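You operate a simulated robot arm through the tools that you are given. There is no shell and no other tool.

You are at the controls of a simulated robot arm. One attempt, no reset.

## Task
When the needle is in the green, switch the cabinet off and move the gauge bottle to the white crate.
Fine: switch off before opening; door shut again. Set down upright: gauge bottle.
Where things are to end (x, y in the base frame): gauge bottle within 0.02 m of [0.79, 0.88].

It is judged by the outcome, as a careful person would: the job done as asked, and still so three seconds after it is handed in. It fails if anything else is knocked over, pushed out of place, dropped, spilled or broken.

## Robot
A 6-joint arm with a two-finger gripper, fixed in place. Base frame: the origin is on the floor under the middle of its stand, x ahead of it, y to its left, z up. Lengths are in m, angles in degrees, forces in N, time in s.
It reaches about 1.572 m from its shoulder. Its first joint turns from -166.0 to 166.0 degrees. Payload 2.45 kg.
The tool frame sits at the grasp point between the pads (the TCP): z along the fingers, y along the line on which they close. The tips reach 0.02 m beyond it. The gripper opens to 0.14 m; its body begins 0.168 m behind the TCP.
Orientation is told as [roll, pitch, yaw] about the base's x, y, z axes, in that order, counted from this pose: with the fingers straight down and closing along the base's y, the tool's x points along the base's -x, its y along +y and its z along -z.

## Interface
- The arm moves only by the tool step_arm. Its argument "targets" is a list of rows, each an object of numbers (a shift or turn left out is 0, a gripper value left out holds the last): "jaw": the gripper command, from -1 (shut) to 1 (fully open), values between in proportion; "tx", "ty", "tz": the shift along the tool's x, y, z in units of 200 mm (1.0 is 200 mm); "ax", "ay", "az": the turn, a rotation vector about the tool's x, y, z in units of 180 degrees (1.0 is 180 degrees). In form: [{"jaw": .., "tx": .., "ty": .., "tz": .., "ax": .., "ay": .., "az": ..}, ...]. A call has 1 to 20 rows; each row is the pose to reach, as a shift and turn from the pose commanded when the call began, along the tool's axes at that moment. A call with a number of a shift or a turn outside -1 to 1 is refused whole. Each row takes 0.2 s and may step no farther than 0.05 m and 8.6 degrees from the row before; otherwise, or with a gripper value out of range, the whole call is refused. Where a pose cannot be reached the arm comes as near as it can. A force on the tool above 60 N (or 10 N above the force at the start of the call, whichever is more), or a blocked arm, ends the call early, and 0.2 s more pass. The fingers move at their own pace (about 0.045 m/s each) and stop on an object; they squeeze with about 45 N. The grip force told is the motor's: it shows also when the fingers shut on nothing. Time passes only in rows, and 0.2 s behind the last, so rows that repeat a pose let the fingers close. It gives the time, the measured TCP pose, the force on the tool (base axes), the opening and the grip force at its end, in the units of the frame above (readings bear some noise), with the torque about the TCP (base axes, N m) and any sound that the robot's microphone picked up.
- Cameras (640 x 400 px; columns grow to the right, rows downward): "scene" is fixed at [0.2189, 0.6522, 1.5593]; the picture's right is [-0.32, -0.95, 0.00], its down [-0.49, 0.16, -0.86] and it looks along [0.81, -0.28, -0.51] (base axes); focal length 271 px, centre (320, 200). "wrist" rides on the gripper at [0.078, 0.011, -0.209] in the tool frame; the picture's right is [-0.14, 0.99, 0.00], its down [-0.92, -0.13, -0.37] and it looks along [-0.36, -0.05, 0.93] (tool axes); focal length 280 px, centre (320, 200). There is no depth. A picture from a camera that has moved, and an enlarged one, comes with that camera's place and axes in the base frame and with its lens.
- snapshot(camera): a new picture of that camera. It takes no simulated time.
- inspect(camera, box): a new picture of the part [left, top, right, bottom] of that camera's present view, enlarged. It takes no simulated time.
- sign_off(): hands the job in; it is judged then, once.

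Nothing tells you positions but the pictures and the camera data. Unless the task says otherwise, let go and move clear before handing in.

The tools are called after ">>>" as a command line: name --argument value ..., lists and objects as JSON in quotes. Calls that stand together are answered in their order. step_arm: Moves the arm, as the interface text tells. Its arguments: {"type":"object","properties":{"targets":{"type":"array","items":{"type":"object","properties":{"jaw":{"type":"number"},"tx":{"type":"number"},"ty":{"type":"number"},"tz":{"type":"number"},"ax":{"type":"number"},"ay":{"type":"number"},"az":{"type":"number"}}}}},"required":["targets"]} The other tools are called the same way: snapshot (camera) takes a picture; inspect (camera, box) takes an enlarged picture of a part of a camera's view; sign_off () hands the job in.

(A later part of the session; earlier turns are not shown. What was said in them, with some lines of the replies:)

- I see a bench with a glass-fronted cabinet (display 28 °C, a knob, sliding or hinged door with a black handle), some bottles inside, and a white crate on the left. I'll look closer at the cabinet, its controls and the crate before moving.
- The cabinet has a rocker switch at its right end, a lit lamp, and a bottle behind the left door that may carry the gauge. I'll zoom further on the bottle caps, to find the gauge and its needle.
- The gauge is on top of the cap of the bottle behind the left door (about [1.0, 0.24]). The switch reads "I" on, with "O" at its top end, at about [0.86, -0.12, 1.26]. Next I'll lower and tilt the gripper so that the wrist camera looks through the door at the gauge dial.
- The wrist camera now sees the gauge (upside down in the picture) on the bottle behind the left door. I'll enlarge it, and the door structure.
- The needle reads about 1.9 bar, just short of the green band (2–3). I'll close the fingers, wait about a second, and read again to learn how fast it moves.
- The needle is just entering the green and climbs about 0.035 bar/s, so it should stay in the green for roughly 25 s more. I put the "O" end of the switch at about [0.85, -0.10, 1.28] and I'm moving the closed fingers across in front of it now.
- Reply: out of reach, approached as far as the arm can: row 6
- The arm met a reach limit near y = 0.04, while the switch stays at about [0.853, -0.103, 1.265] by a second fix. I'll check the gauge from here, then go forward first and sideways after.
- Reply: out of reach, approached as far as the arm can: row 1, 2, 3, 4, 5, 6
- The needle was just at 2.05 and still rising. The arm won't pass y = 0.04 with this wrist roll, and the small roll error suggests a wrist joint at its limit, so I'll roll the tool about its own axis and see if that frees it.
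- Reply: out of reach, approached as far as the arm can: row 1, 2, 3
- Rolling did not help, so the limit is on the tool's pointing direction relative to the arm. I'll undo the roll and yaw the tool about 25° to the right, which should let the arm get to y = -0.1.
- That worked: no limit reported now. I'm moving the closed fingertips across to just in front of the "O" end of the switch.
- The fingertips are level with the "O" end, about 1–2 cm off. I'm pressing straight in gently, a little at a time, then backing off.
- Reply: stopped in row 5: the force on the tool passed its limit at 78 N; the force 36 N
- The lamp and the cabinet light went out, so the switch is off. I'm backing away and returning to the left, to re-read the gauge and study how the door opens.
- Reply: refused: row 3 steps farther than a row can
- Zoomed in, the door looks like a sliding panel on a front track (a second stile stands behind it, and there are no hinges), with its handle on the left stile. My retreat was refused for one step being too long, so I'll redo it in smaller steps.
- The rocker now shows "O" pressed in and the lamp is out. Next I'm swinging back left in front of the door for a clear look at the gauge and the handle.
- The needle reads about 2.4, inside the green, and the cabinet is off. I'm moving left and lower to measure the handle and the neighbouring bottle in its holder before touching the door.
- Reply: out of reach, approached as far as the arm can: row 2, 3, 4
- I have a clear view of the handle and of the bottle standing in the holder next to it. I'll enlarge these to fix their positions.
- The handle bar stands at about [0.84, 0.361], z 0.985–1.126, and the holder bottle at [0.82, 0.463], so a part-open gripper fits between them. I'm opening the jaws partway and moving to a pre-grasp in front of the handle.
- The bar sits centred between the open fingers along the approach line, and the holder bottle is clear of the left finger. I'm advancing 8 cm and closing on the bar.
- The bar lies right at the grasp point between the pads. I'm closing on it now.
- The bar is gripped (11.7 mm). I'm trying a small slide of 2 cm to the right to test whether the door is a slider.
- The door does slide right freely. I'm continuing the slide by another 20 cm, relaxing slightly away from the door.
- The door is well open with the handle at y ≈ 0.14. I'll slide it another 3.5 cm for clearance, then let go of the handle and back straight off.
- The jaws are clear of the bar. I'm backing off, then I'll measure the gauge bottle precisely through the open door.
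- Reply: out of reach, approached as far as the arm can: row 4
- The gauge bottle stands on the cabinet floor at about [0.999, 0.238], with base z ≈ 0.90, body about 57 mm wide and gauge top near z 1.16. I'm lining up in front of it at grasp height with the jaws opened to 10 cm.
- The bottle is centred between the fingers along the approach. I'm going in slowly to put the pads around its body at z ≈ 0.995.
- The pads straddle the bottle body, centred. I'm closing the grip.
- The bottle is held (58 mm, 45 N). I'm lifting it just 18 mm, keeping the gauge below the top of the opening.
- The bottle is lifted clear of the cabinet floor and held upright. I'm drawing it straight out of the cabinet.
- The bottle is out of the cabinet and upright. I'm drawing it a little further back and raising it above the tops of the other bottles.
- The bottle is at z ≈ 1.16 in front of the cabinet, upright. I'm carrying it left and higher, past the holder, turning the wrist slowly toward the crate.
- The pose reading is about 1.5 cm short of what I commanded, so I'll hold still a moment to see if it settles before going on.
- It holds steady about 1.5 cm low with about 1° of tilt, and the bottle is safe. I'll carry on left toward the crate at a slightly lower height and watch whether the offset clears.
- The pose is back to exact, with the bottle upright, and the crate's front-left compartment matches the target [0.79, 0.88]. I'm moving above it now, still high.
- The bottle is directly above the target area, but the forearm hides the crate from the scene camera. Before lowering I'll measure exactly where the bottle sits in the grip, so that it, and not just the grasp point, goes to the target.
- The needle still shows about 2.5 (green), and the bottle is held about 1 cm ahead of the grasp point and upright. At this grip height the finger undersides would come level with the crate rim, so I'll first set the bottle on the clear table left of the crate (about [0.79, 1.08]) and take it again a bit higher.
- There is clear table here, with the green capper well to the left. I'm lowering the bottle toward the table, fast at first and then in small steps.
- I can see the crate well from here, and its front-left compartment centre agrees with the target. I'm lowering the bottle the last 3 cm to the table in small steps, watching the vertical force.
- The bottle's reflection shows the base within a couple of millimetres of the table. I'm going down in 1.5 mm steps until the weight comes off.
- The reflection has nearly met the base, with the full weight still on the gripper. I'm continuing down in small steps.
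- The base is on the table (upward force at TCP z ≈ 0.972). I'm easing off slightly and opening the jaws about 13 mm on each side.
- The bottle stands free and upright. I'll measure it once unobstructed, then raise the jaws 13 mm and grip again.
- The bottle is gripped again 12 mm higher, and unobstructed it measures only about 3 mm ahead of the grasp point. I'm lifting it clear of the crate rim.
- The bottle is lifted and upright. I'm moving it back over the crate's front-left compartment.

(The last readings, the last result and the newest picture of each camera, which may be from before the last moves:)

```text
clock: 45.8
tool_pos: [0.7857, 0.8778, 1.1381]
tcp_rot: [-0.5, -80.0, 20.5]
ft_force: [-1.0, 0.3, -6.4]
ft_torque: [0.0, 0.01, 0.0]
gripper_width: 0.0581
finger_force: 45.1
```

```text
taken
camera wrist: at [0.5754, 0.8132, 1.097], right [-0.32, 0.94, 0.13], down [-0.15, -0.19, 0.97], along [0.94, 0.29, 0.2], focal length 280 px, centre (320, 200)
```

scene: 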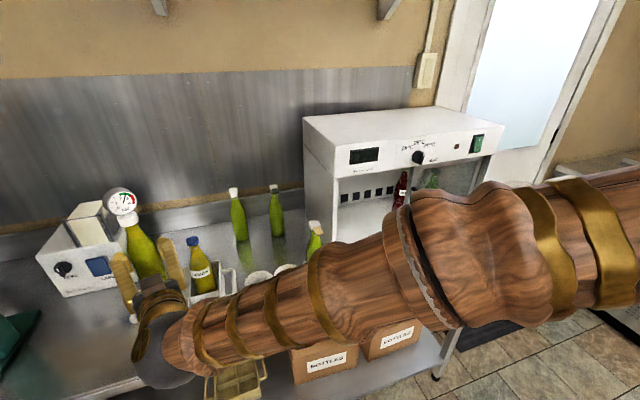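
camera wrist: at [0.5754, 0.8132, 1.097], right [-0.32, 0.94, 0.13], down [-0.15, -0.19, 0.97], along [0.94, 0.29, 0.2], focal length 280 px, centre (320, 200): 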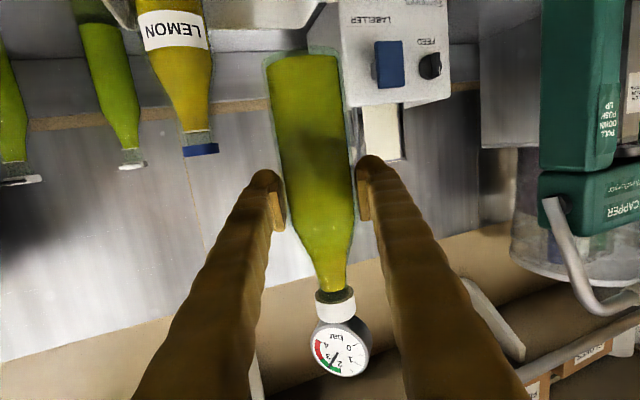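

The bottle's axis is at about [0.789, 0.879] above the compartment. I'm lowering to just above the rim, then I'll check the alignment.

>>> step_arm --targets '[{"jaw": -1, "tx": 0.143, "tz": 0.0252}, {"jaw": -1, "tx": 0.27, "tz": 0.0477}]'

>>> snapshot --camera "wrist"

>>> inspect --camera "scene" --box '[80, 180, 260, 340]'

```text
clock: 46.4
tool_pos: [0.7857, 0.8786, 1.085]
tcp_rot: [-0.2, -80.1, 20.1]
ft_force: [-0.1, 0.3, -6.1]
ft_torque: [-0.02, 0.09, 0.0]
gripper_width: 0.0579
finger_force: 44.8
```

```text
taken
camera wrist: at [0.5752, 0.8137, 1.0442], right [-0.32, 0.94, 0.14], down [-0.15, -0.19, 0.97], along [0.94, 0.29, 0.2], focal length 280 px, centre (320, 200)
```

wrist: 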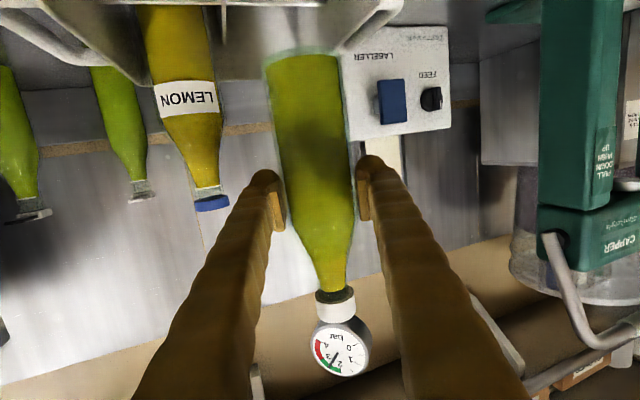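

```text
2.50 times, centred on (170, 260) of scene
camera zoom: at [0.2189, 0.6522, 1.5593], right [-0.32, -0.95, 0.0], down [-0.49, 0.16, -0.86], along [0.81, -0.28, -0.51], focal length 677 px, centre (695, 50)
```

zoom: 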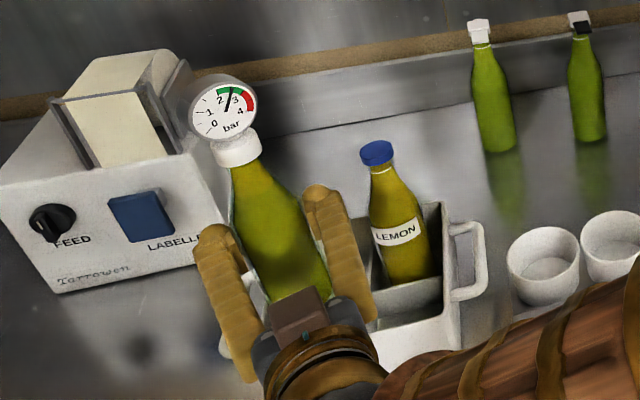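

The crate's walls appear at the top of the wrist view around the bottle's base. I'll enlarge that part to check the alignment.

>>> inspect --camera "wrist" --box '[120, 0, 420, 120]'

```text
2.13 times, centred on (270, 60) of wrist
camera zoom: at [0.5752, 0.8137, 1.0442], right [-0.32, 0.94, 0.14], down [-0.15, -0.19, 0.97], along [0.94, 0.29, 0.2], focal length 598 px, centre (427, 499)
```

zoom: 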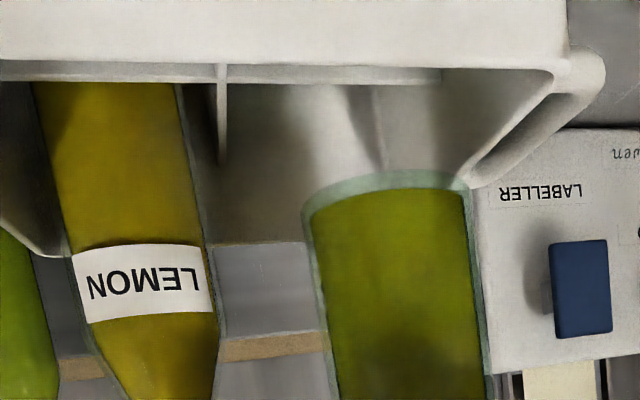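

The compartment spans about y 0.833–0.926, and the bottle's base sits centred over it. I'm lowering it into the compartment in stages.

>>> step_arm --targets '[{"jaw": -1, "tx": 0.049, "tz": 0.0087}, {"jaw": -1, "tx": 0.0985, "tz": 0.0174}, {"jaw": -1, "tx": 0.1477, "tz": 0.026}, {"jaw": -1, "tx": 0.197, "tz": 0.0347}]'

>>> inspect --camera "wrist" --box '[120, 0, 420, 120]'

```text
clock: 47.4
tool_pos: [0.7852, 0.8786, 1.0427]
tcp_rot: [-0.3, -80.0, 20.4]
ft_force: [0.0, -1.1, -7.2]
ft_torque: [0.02, 0.02, -0.03]
gripper_width: 0.0579
finger_force: 45.3
```

```text
2.13 times, centred on (270, 60) of wrist
camera zoom: at [0.5749, 0.8135, 1.0025], right [-0.32, 0.94, 0.13], down [-0.15, -0.19, 0.97], along [0.94, 0.29, 0.2], focal length 598 px, centre (427, 499)
```

zoom: 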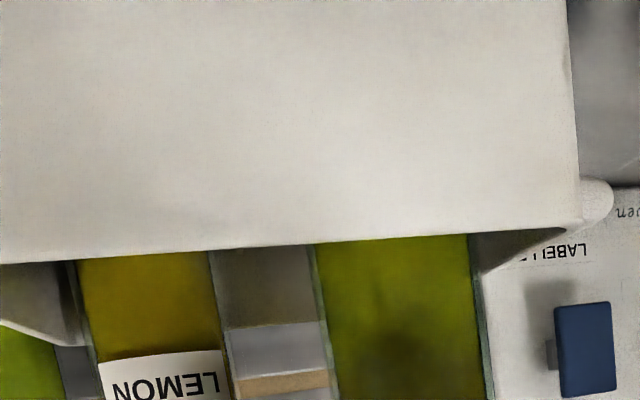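

The base is below the rim with no side forces. I'm continuing down.

>>> step_arm --targets '[{"jaw": -1, "tx": 0.049, "tz": 0.0087}, {"jaw": -1, "tx": 0.0985, "tz": 0.0174}, {"jaw": -1, "tx": 0.1477, "tz": 0.026}, {"jaw": -1, "tx": 0.177, "tz": 0.0312}]'

>>> snapshot --camera "wrist"

>>> inspect --camera "scene" --box '[80, 180, 260, 340]'

```text
clock: 48.4
tool_pos: [0.7857, 0.8787, 1.008]
tcp_rot: [-0.1, -80.0, 20.4]
ft_force: [-0.5, 0.0, -6.5]
ft_torque: [-0.01, 0.02, -0.03]
gripper_width: 0.0577
finger_force: 44.5
```

```text
taken
camera wrist: at [0.5753, 0.8137, 0.9667], right [-0.32, 0.94, 0.13], down [-0.15, -0.19, 0.97], along [0.94, 0.29, 0.2], focal length 280 px, centre (320, 200)
```

wrist: 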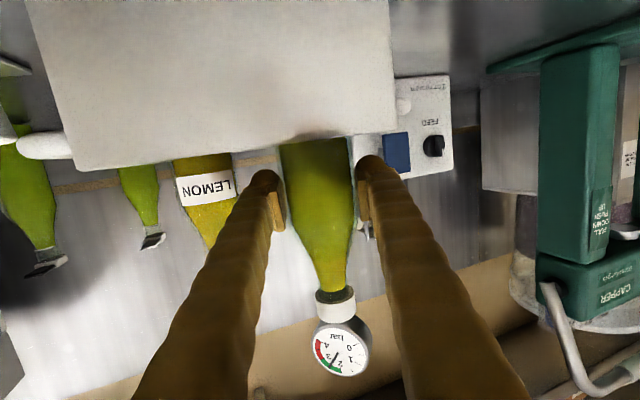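

```text
2.50 times, centred on (170, 260) of scene
camera zoom: at [0.2189, 0.6522, 1.5593], right [-0.32, -0.95, 0.0], down [-0.49, 0.16, -0.86], along [0.81, -0.28, -0.51], focal length 677 px, centre (695, 50)
```

zoom: 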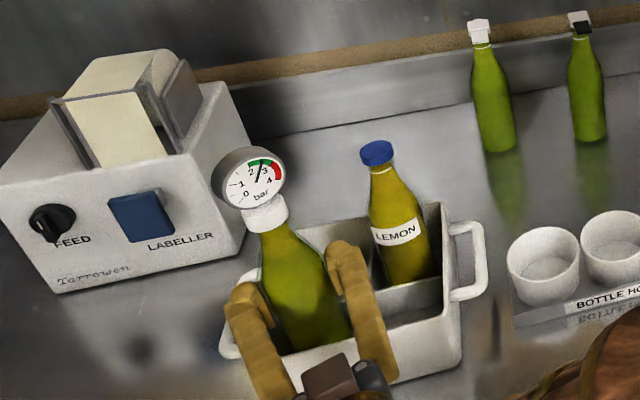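

The rim is at about z 0.964 and the fingers will stay roughly 8 mm above it. I'm taking the last 2 cm down in small steps until contact.

>>> step_arm --targets '[{"jaw": -1, "tx": 0.02, "tz": 0.0035}, {"jaw": -1, "tx": 0.04, "tz": 0.007}, {"jaw": -1, "tx": 0.0542, "tz": 0.0096}]'

```text
clock: 49.2
tool_pos: [0.7854, 0.8783, 0.9955]
tcp_rot: [-0.3, -80.0, 20.4]
ft_force: [-0.6, -0.6, -6.8]
ft_torque: [0.02, -0.01, 0.01]
gripper_width: 0.0577
finger_force: 45.8
```

>>> step_arm --targets '[{"jaw": -1, "tx": 0.0079, "tz": 0.0014}, {"jaw": -1, "tx": 0.0158, "tz": 0.0028}]'

```text
clock: 49.8
tool_pos: [0.7858, 0.8793, 0.9942]
tcp_rot: [-0.3, -80.0, 20.4]
ft_force: [1.1, 0.3, -6.5]
ft_torque: [-0.01, 0.04, -0.02]
gripper_width: 0.0581
finger_force: 44.7
```

The full weight is still on the gripper at z ≈ 0.993. I'm going down another couple of millimetres.

>>> step_arm --targets '[{"jaw": -1, "tx": 0.0074, "tz": 0.0013}, {"jaw": -1, "tx": 0.0123, "tz": 0.0022}]'

```text
clock: 50.4
tool_pos: [0.7857, 0.8786, 0.991]
tcp_rot: [-0.1, -80.0, 20.3]
ft_force: [-0.2, 0.7, -6.2]
ft_torque: [-0.02, 0.04, 0.0]
gripper_width: 0.0585
finger_force: 45.5
```

>>> step_arm --targets '[{"jaw": -1, "tx": 0.0074, "tz": 0.0013}, {"jaw": -1, "tx": 0.0123, "tz": 0.0022}]'

```text
clock: 51.0
tool_pos: [0.7858, 0.8801, 0.9898]
tcp_rot: [-0.1, -80.1, 20.0]
ft_force: [-1.6, -0.5, 2.7]
ft_torque: [0.27, 0.22, 0.01]
gripper_width: 0.058
finger_force: 45.1
```

The crate floor is carrying the bottle now (contact at TCP z ≈ 0.990, about 6 mm above table level as expected). I'm opening the jaws gently.

>>> step_arm --targets '[{"jaw": -0.1}, {"jaw": 0.1}, {"jaw": 0.2}, {"jaw": 0.2}, {"jaw": 0.2}]'

>>> snapshot --camera "wrist"

>>> inspect --camera "scene" --box '[80, 180, 260, 340]'

```text
clock: 52.2
tool_pos: [0.7863, 0.8792, 0.9889]
tcp_rot: [-0.2, -80.2, 20.3]
ft_force: [0.4, 0.0, -0.5]
ft_torque: [0.04, 0.03, -0.01]
gripper_width: 0.0842
finger_force: 0.0
```

```text
taken
camera wrist: at [0.5754, 0.8141, 0.948], right [-0.32, 0.94, 0.13], down [-0.15, -0.19, 0.97], along [0.94, 0.29, 0.2], focal length 280 px, centre (320, 200)
```

wrist: 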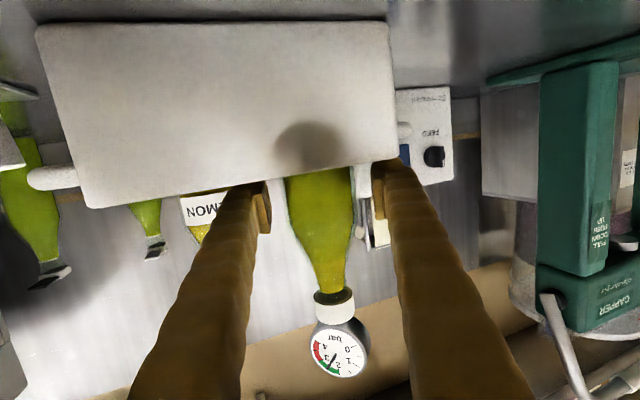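

```text
2.50 times, centred on (170, 260) of scene
camera zoom: at [0.2189, 0.6522, 1.5593], right [-0.32, -0.95, 0.0], down [-0.49, 0.16, -0.86], along [0.81, -0.28, -0.51], focal length 677 px, centre (695, 50)
```

zoom: 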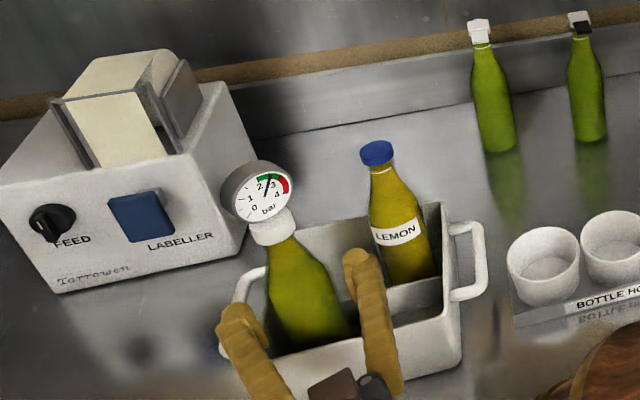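

The bottle stands on its own in the compartment. I'm withdrawing straight back along the fingers, which also rises away from the rim.

>>> step_arm --targets '[{"jaw": 0.2, "tz": -0.1}, {"jaw": 0.2, "tz": -0.25}, {"jaw": 0.2, "tz": -0.42}, {"jaw": 0.2, "tz": -0.6}, {"jaw": 0.2, "tz": -0.8}, {"jaw": 0.2, "tz": -1.0}]'

>>> snapshot --camera "wrist"

>>> snapshot --camera "scene"

```text
clock: 53.6
tool_pos: [0.5993, 0.8133, 1.0238]
tcp_rot: [-0.3, -80.1, 20.2]
ft_force: [-0.6, 0.5, 0.0]
ft_torque: [0.03, -0.01, -0.01]
gripper_width: 0.0838
finger_force: 0.0
```

```text
taken
camera wrist: at [0.3898, 0.7485, 0.9819], right [-0.32, 0.94, 0.13], down [-0.15, -0.19, 0.97], along [0.94, 0.29, 0.2], focal length 280 px, centre (320, 200)
```

wrist: 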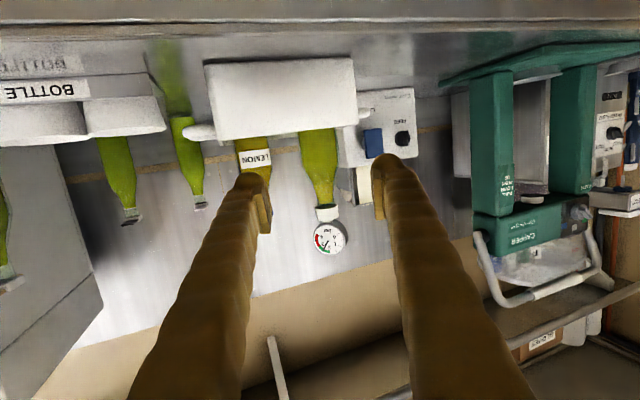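

```text
taken
```

scene: 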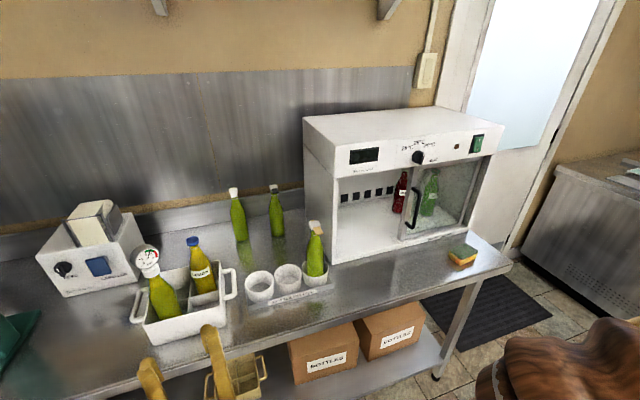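

The gauge bottle stands in the front-left compartment of the crate and the jaws are clear. I'll verify its position, then head back to the cabinet to shut the door.

>>> inspect --camera "scene" --box '[110, 230, 260, 350]'

>>> inspect --camera "wrist" --box '[200, 50, 400, 260]'

>>> step_arm --targets '[{"jaw": 0.2, "tx": -0.064, "ty": -0.164, "tz": 0.0, "ax": 0.0091, "az": 0.0016}, {"jaw": 0.2, "tx": -0.128, "ty": -0.328, "tz": 0.0, "ax": 0.0182, "az": 0.0032}, {"jaw": 0.2, "tx": -0.1925, "ty": -0.4915, "tz": -0.001, "ax": 0.0273, "az": 0.0048}, {"jaw": -0.2, "tx": -0.257, "ty": -0.655, "tz": -0.001, "ax": 0.0365, "az": 0.0065}, {"jaw": -0.2, "tx": -0.321, "ty": -0.819, "tz": -0.002, "ax": 0.0456, "az": 0.0081}, {"jaw": -0.2, "tx": -0.385, "ty": -0.983, "tz": -0.002, "ax": 0.0547, "az": 0.0097}]'

```text
3.33 times, centred on (185, 290) of scene
camera zoom: at [0.2189, 0.6522, 1.5593], right [-0.32, -0.95, 0.0], down [-0.49, 0.16, -0.86], along [0.81, -0.28, -0.51], focal length 903 px, centre (770, -100)
```

zoom: 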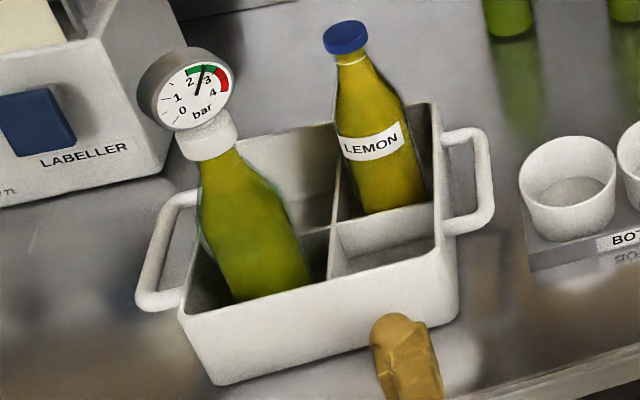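

```text
1.90 times, centred on (300, 155) of wrist
camera zoom: at [0.3898, 0.7485, 0.9819], right [-0.32, 0.94, 0.13], down [-0.15, -0.19, 0.97], along [0.94, 0.29, 0.2], focal length 534 px, centre (358, 286)
```

zoom: 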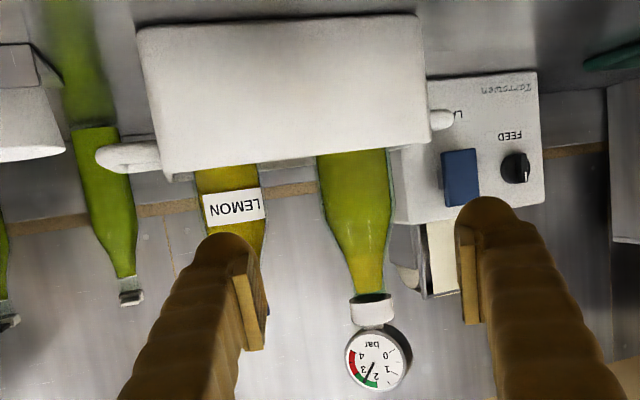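

```text
clock: 55.0
tool_pos: [0.6823, 0.6304, 1.0982]
tcp_rot: [0.0, -80.1, 10.1]
ft_force: [-0.6, 0.3, 0.2]
ft_torque: [-0.01, -0.02, -0.03]
gripper_width: 0.0561
finger_force: 0.1
```

The gauge bottle is upright at about [0.787, 0.880], with the needle still in the green. I'm travelling back right along the front of the bench toward the door handle.

>>> step_arm --targets '[{"jaw": -0.2, "tx": 0.0018, "ty": -0.191, "tz": -0.0102, "ax": 0.0109, "az": 0.0019}, {"jaw": -0.2, "tx": 0.0036, "ty": -0.382, "tz": -0.0204, "ax": 0.0219, "az": 0.0039}, {"jaw": -0.2, "tx": 0.0054, "ty": -0.573, "tz": -0.0306, "ax": 0.0328, "az": 0.0058}, {"jaw": -0.2, "tx": 0.0072, "ty": -0.764, "tz": -0.0408, "ax": 0.0438, "az": 0.0078}, {"jaw": -0.2, "tx": 0.009, "ty": -0.9555, "tz": -0.051, "ax": 0.0547, "az": 0.0097}]'

```text
clock: 56.2
tool_pos: [0.7034, 0.4387, 1.0999]
tcp_rot: [-0.1, -80.1, 0.1]
ft_force: [-0.1, -0.3, -0.3]
ft_torque: [-0.03, 0.0, -0.01]
gripper_width: 0.0557
finger_force: 0.1
```

I'm continuing right, turning the wrist to the same heading I used on the handle before.

>>> step_arm --targets '[{"jaw": -0.2, "tx": 0.0142, "ty": -0.184, "tz": 0.0346, "ax": 0.0109, "az": 0.0019}, {"jaw": -0.2, "tx": 0.0284, "ty": -0.368, "tz": 0.0692, "ax": 0.0219, "az": 0.0039}, {"jaw": -0.2, "tx": 0.0426, "ty": -0.552, "tz": 0.1038, "ax": 0.0328, "az": 0.0058}, {"jaw": -0.2, "tx": 0.0568, "ty": -0.736, "tz": 0.1384, "ax": 0.0438, "az": 0.0078}, {"jaw": -0.2, "tx": 0.071, "ty": -0.92, "tz": 0.173, "ax": 0.0547, "az": 0.0097}]'

>>> snapshot --camera "wrist"

>>> snapshot --camera "scene"

```text
clock: 57.4
tool_pos: [0.7364, 0.2561, 1.0783]
tcp_rot: [0.3, -80.1, -10.3]
ft_force: [0.8, 0.2, -0.1]
ft_torque: [-0.03, -0.01, -0.01]
gripper_width: 0.056
finger_force: 0.0
```

```text
taken
camera wrist: at [0.5222, 0.3049, 1.0376], right [0.2, 0.97, 0.14], down [-0.22, -0.09, 0.97], along [0.95, -0.22, 0.2], focal length 280 px, centre (320, 200)
```

wrist: 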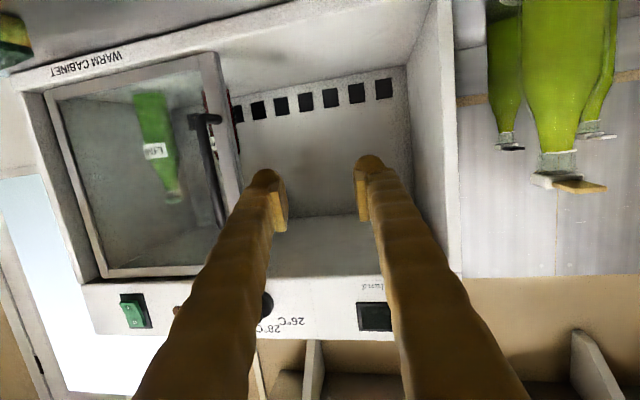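

```text
taken
```

scene: 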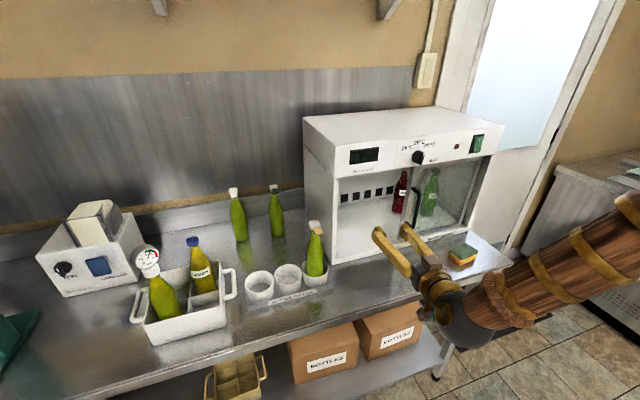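

The handle is visible at its open position. I'm moving to the pre-grasp in front of it.

>>> step_arm --targets '[{"jaw": -0.2, "tx": 0.0033, "ty": -0.162, "tz": 0.0471}, {"jaw": -0.2, "tx": 0.0065, "ty": -0.324, "tz": 0.0943}, {"jaw": -0.2, "tx": 0.0098, "ty": -0.486, "tz": 0.1414}, {"jaw": -0.2, "tx": 0.013, "ty": -0.6475, "tz": 0.1885}]'

>>> snapshot --camera "wrist"

>>> inspect --camera "scene" --box '[340, 160, 500, 280]'

```text
clock: 58.4
tool_pos: [0.7483, 0.1234, 1.0687]
tcp_rot: [0.4, -80.1, -10.3]
ft_force: [0.1, -0.3, 0.1]
ft_torque: [0.02, 0.01, 0.01]
gripper_width: 0.0559
finger_force: 0.0
```

```text
taken
camera wrist: at [0.5339, 0.1715, 1.0286], right [0.19, 0.97, 0.14], down [-0.22, -0.09, 0.97], along [0.96, -0.22, 0.2], focal length 280 px, centre (320, 200)
```

wrist: 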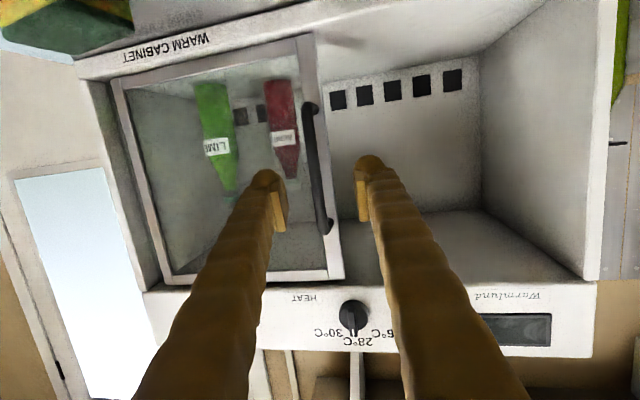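

```text
3.33 times, centred on (420, 220) of scene
camera zoom: at [0.2189, 0.6522, 1.5593], right [-0.32, -0.95, 0.0], down [-0.49, 0.16, -0.86], along [0.81, -0.28, -0.51], focal length 903 px, centre (-13, 133)
```

zoom: 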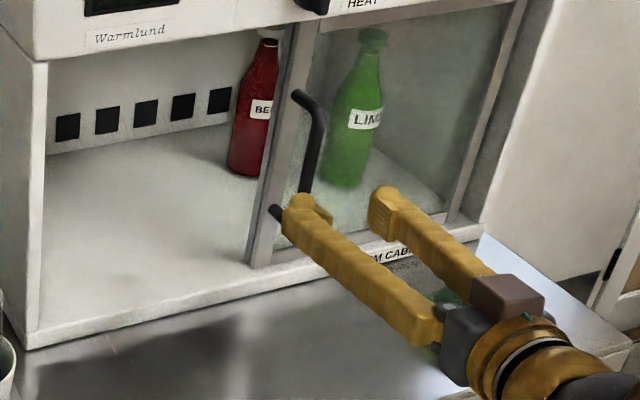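

The bar is again centred between the fingers. I'm advancing 8 cm and closing on it.

>>> step_arm --targets '[{"jaw": -0.2, "tz": 0.1}, {"jaw": -0.2, "tz": 0.2}, {"jaw": -0.2, "tz": 0.3}, {"jaw": -0.2, "tz": 0.4}, {"jaw": -1, "tz": 0.4}, {"jaw": -1, "tz": 0.4}, {"jaw": -1, "tz": 0.4}, {"jaw": -1, "tz": 0.4}]'

>>> snapshot --camera "wrist"

```text
clock: 60.2
tool_pos: [0.8264, 0.1084, 1.0558]
tcp_rot: [0.2, -80.0, -10.2]
ft_force: [1.0, 1.6, -1.2]
ft_torque: [-0.08, 0.04, 0.0]
gripper_width: 0.012
finger_force: 34.3
```

```text
taken
camera wrist: at [0.6111, 0.1582, 1.0151], right [0.19, 0.97, 0.14], down [-0.22, -0.09, 0.97], along [0.96, -0.22, 0.2], focal length 280 px, centre (320, 200)
```

wrist: 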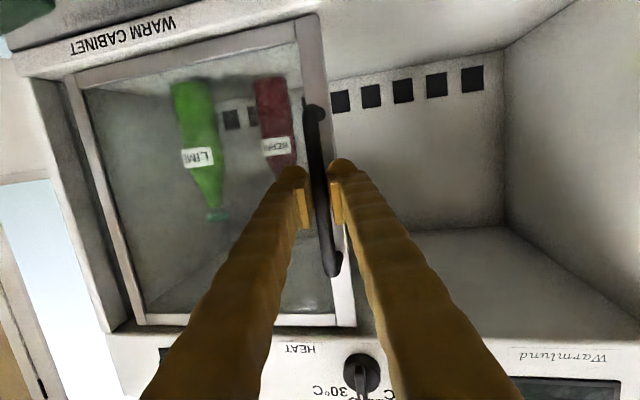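

The bar is gripped again. I'm sliding the door shut, the first 20 cm now.

>>> step_arm --targets '[{"jaw": -1, "tx": 0.003, "ty": 0.0985, "tz": -0.0171}, {"jaw": -1, "tx": 0.006, "ty": 0.197, "tz": -0.0342}, {"jaw": -1, "tx": 0.0091, "ty": 0.2955, "tz": -0.0513}, {"jaw": -1, "tx": 0.0121, "ty": 0.394, "tz": -0.0684}, {"jaw": -1, "tx": 0.0151, "ty": 0.4925, "tz": -0.0855}, {"jaw": -1, "tx": 0.0181, "ty": 0.591, "tz": -0.1026}, {"jaw": -1, "tx": 0.0211, "ty": 0.6895, "tz": -0.1197}, {"jaw": -1, "tx": 0.0242, "ty": 0.788, "tz": -0.1368}, {"jaw": -1, "tx": 0.0272, "ty": 0.8865, "tz": -0.1539}, {"jaw": -1, "tx": 0.0302, "ty": 0.985, "tz": -0.171}]'

>>> inspect --camera "scene" --box '[290, 150, 450, 280]'

```text
clock: 62.4
tool_pos: [0.8271, 0.3081, 1.0563]
tcp_rot: [-0.1, -80.0, -9.9]
ft_force: [6.1, 0.0, -23.8]
ft_torque: [-0.04, -0.08, 0.08]
gripper_width: 0.0117
finger_force: 38.2
```

```text
3.08 times, centred on (370, 215) of scene
camera zoom: at [0.2189, 0.6522, 1.5593], right [-0.32, -0.95, 0.0], down [-0.49, 0.16, -0.86], along [0.81, -0.28, -0.51], focal length 834 px, centre (166, 154)
```

zoom: 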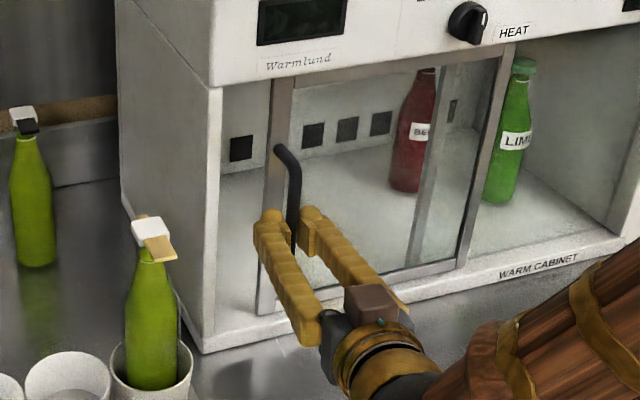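

The door is sliding back smoothly, with about 5.5 cm left. I'll relieve the slight upward pull and go on.

>>> step_arm --targets '[{"jaw": -1, "tx": 0.0098, "ty": 0.0788, "tz": -0.0124}, {"jaw": -1, "tx": 0.0122, "ty": 0.1576, "tz": -0.0261}, {"jaw": -1, "tx": 0.0139, "ty": 0.2118, "tz": -0.0355}, {"jaw": -1, "tx": 0.0149, "ty": 0.2463, "tz": -0.0415}]'

>>> inspect --camera "scene" --box '[290, 150, 450, 280]'

>>> snapshot --camera "wrist"

```text
clock: 63.4
tool_pos: [0.8258, 0.3604, 1.0567]
tcp_rot: [0.6, -80.2, -10.6]
ft_force: [11.6, 3.4, 23.7]
ft_torque: [-0.16, -0.33, 0.02]
gripper_width: 0.0117
finger_force: 39.1
```

```text
3.08 times, centred on (370, 215) of scene
camera zoom: at [0.2189, 0.6522, 1.5593], right [-0.32, -0.95, 0.0], down [-0.49, 0.16, -0.86], along [0.81, -0.28, -0.51], focal length 834 px, centre (166, 154)
```

zoom: 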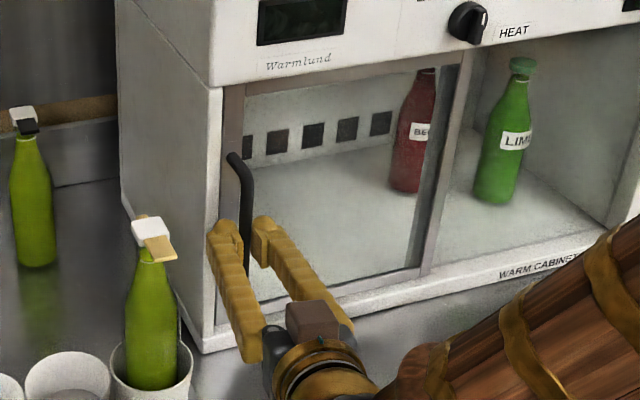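

```text
taken
camera wrist: at [0.6114, 0.4088, 1.0151], right [0.19, 0.97, 0.14], down [-0.23, -0.09, 0.97], along [0.95, -0.22, 0.2], focal length 280 px, centre (320, 200)
```

wrist: 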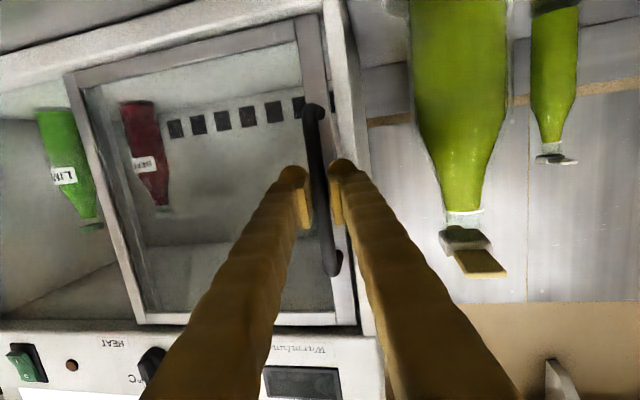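

The door is within a few millimetres of shut. I'm pushing the last bit until it comes up against its stop.

>>> step_arm --targets '[{"jaw": -1, "tx": -0.0032, "ty": 0.0148, "tz": -0.0032}, {"jaw": -1, "tx": -0.003, "ty": 0.0222, "tz": -0.0045}, {"jaw": -1, "tx": -0.0028, "ty": 0.0296, "tz": -0.0057}]'

>>> inspect --camera "scene" --box '[325, 160, 385, 265]'

```text
clock: 64.2
tool_pos: [0.826, 0.3643, 1.0568]
tcp_rot: [0.2, -80.1, -10.5]
ft_force: [-9.0, -20.5, 29.1]
ft_torque: [-0.36, -0.34, -0.22]
gripper_width: 0.0116
finger_force: 38.8
```

```text
3.81 times, centred on (355, 212) of scene
camera zoom: at [0.2189, 0.6522, 1.5593], right [-0.32, -0.95, 0.0], down [-0.49, 0.16, -0.86], along [0.81, -0.28, -0.51], focal length 1032 px, centre (187, 152)
```

zoom: 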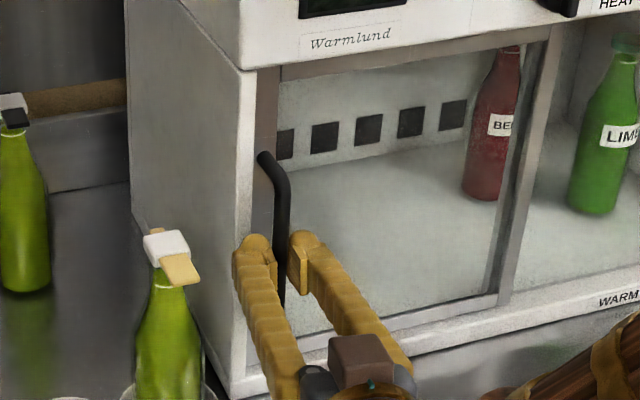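

The door is against its stop (20 N side force). I'm easing the push off and opening the jaws to release the handle.

>>> step_arm --targets '[{"jaw": -1, "tx": -0.0099, "ty": -0.0099, "tz": 0.0}, {"jaw": -0.2, "tx": -0.0099, "ty": -0.0099, "tz": 0.0}, {"jaw": -0.2, "tx": -0.0099, "ty": -0.0099, "tz": 0.0}, {"jaw": -0.2, "tx": -0.0099, "ty": -0.0099, "tz": 0.0}, {"jaw": -0.2, "tx": -0.0099, "ty": -0.0099, "tz": 0.0}]'

>>> snapshot --camera "wrist"

>>> inspect --camera "scene" --box '[325, 160, 385, 265]'

```text
clock: 65.4
tool_pos: [0.8264, 0.363, 1.0572]
tcp_rot: [0.1, -80.1, -10.2]
ft_force: [0.1, 0.4, -0.4]
ft_torque: [0.02, -0.04, 0.02]
gripper_width: 0.0562
finger_force: 0.1
```

```text
taken
camera wrist: at [0.6112, 0.4121, 1.0166], right [0.19, 0.97, 0.14], down [-0.22, -0.09, 0.97], along [0.96, -0.22, 0.2], focal length 280 px, centre (320, 200)
```

wrist: 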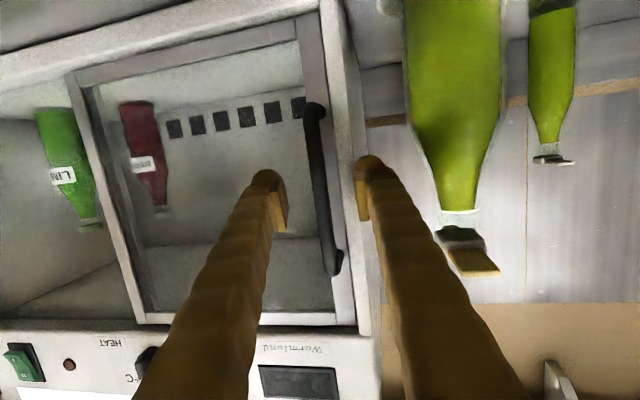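

```text
3.81 times, centred on (355, 212) of scene
camera zoom: at [0.2189, 0.6522, 1.5593], right [-0.32, -0.95, 0.0], down [-0.49, 0.16, -0.86], along [0.81, -0.28, -0.51], focal length 1032 px, centre (187, 152)
```

zoom: 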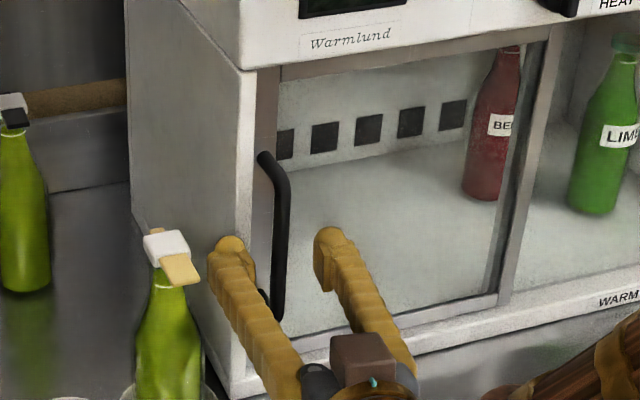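

The door looks exactly as it did at the start, fully shut. I'm backing away from the handle along the same line I came in.

>>> step_arm --targets '[{"jaw": -0.2, "tz": -0.12}, {"jaw": -0.2, "tz": -0.27}, {"jaw": -0.2, "tz": -0.42}, {"jaw": -0.2, "tz": -0.57}, {"jaw": -0.2, "tz": -0.72}]'

>>> snapshot --camera "wrist"

>>> snapshot --camera "scene"

```text
clock: 66.6
tool_pos: [0.685, 0.3886, 1.081]
tcp_rot: [0.3, -80.1, -10.3]
ft_force: [0.2, 0.4, 0.8]
ft_torque: [-0.03, -0.02, 0.0]
gripper_width: 0.056
finger_force: 0.0
```

```text
taken
camera wrist: at [0.4705, 0.4367, 1.0406], right [0.2, 0.97, 0.14], down [-0.22, -0.09, 0.97], along [0.95, -0.22, 0.2], focal length 280 px, centre (320, 200)
```

wrist: 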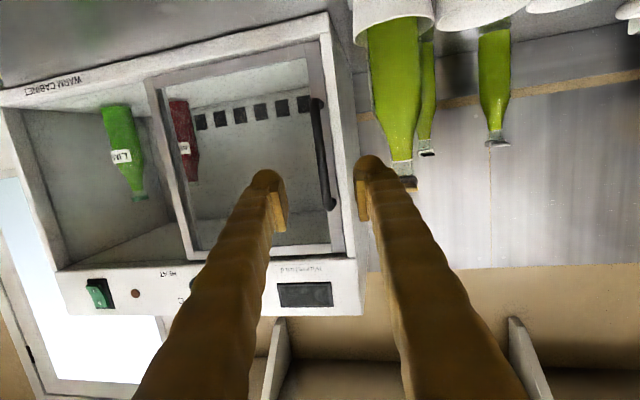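

```text
taken
```

scene: 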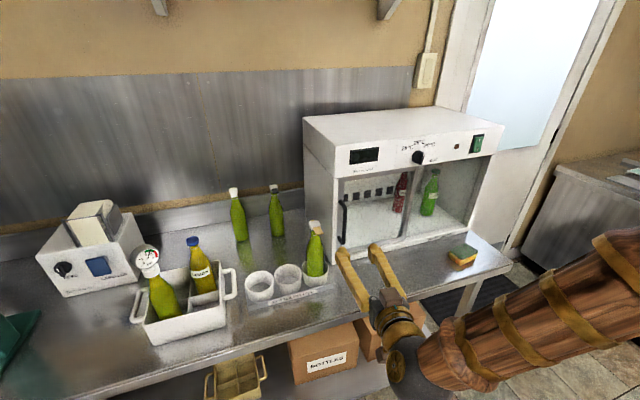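

Everything looks in place. I'll compare the door with my first close-up of it, and check the switch and the crate once more.

>>> inspect --camera "scene" --box '[325, 160, 445, 265]'

>>> inspect --camera "scene" --box '[440, 120, 500, 160]'

>>> inspect --camera "scene" --box '[110, 230, 260, 350]'

>>> inspect --camera "scene" --box '[215, 175, 335, 310]'

```text
3.81 times, centred on (385, 212) of scene
camera zoom: at [0.2189, 0.6522, 1.5593], right [-0.32, -0.95, 0.0], down [-0.49, 0.16, -0.86], along [0.81, -0.28, -0.51], focal length 1032 px, centre (72, 152)
```

zoom: 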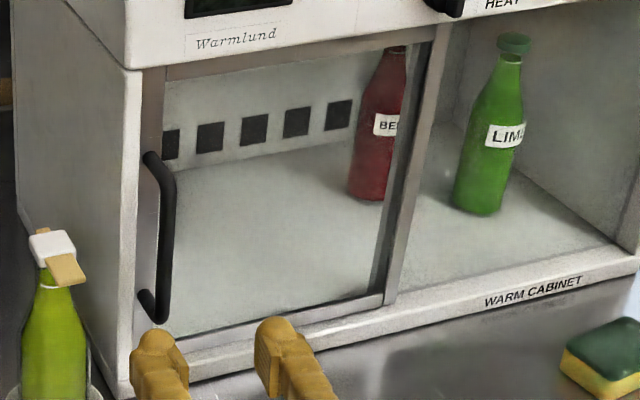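

```text
10.00 times, centred on (470, 140) of scene
camera zoom: at [0.2189, 0.6522, 1.5593], right [-0.32, -0.95, 0.0], down [-0.49, 0.16, -0.86], along [0.81, -0.28, -0.51], focal length 2709 px, centre (-1180, 800)
```

zoom: 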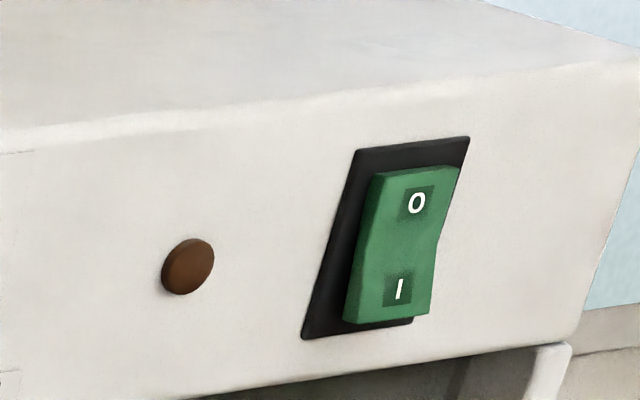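

```text
3.33 times, centred on (185, 290) of scene
camera zoom: at [0.2189, 0.6522, 1.5593], right [-0.32, -0.95, 0.0], down [-0.49, 0.16, -0.86], along [0.81, -0.28, -0.51], focal length 903 px, centre (770, -100)
```

zoom: 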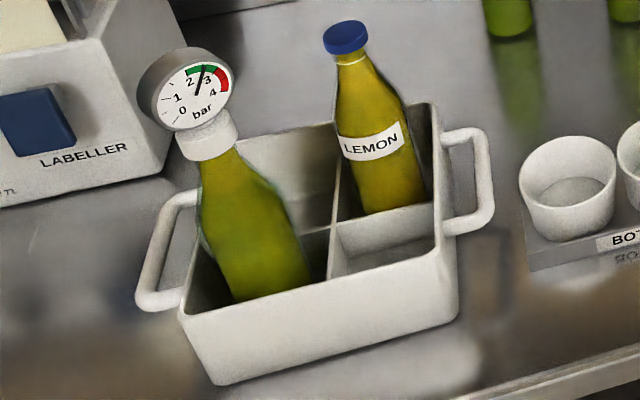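

```text
2.96 times, centred on (275, 242) of scene
camera zoom: at [0.2189, 0.6522, 1.5593], right [-0.32, -0.95, 0.0], down [-0.49, 0.16, -0.86], along [0.81, -0.28, -0.51], focal length 803 px, centre (453, 74)
```

zoom: 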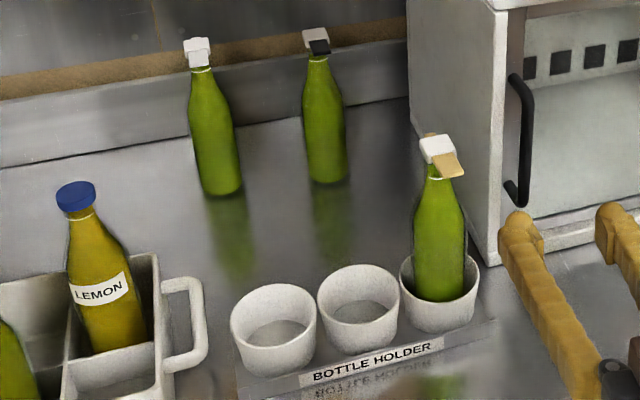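

The cabinet is off with its lamp out, and the door is shut exactly as in the first close-up. The gauge bottle stands upright in the crate at about [0.787, 0.880] with its needle still in the green, nothing else has moved, and the gripper is open and clear. I'm handing in the job.

>>> sign_off

```text
The job is handed in.
```

The job is done and handed in; I don't have the judge's result.

- **Switch-off:** the needle had just reached the green (about 2 bar) when I went for the switch. Two seconds after I pressed "O" it read about 2.4 bar, mid-green. The lamp and display went out, and I had not touched the door before then.
- **Gauge bottle:** it stands upright in the front-left compartment of the white crate, at about [0.787, 0.880] by the pictures, so within 0.02 m of the target. The needle was still in the green when I left it.
- **Door:** it slides. I shut it against its stop, and it matches the first close-up.
- **Extra step:** on the way I set the bottle on the clear table left of the crate and took it again 12 mm higher, so the fingers would clear the crate rim.
- **Everything else:** nothing else looks moved in the final pictures, and the gripper is open and clear.
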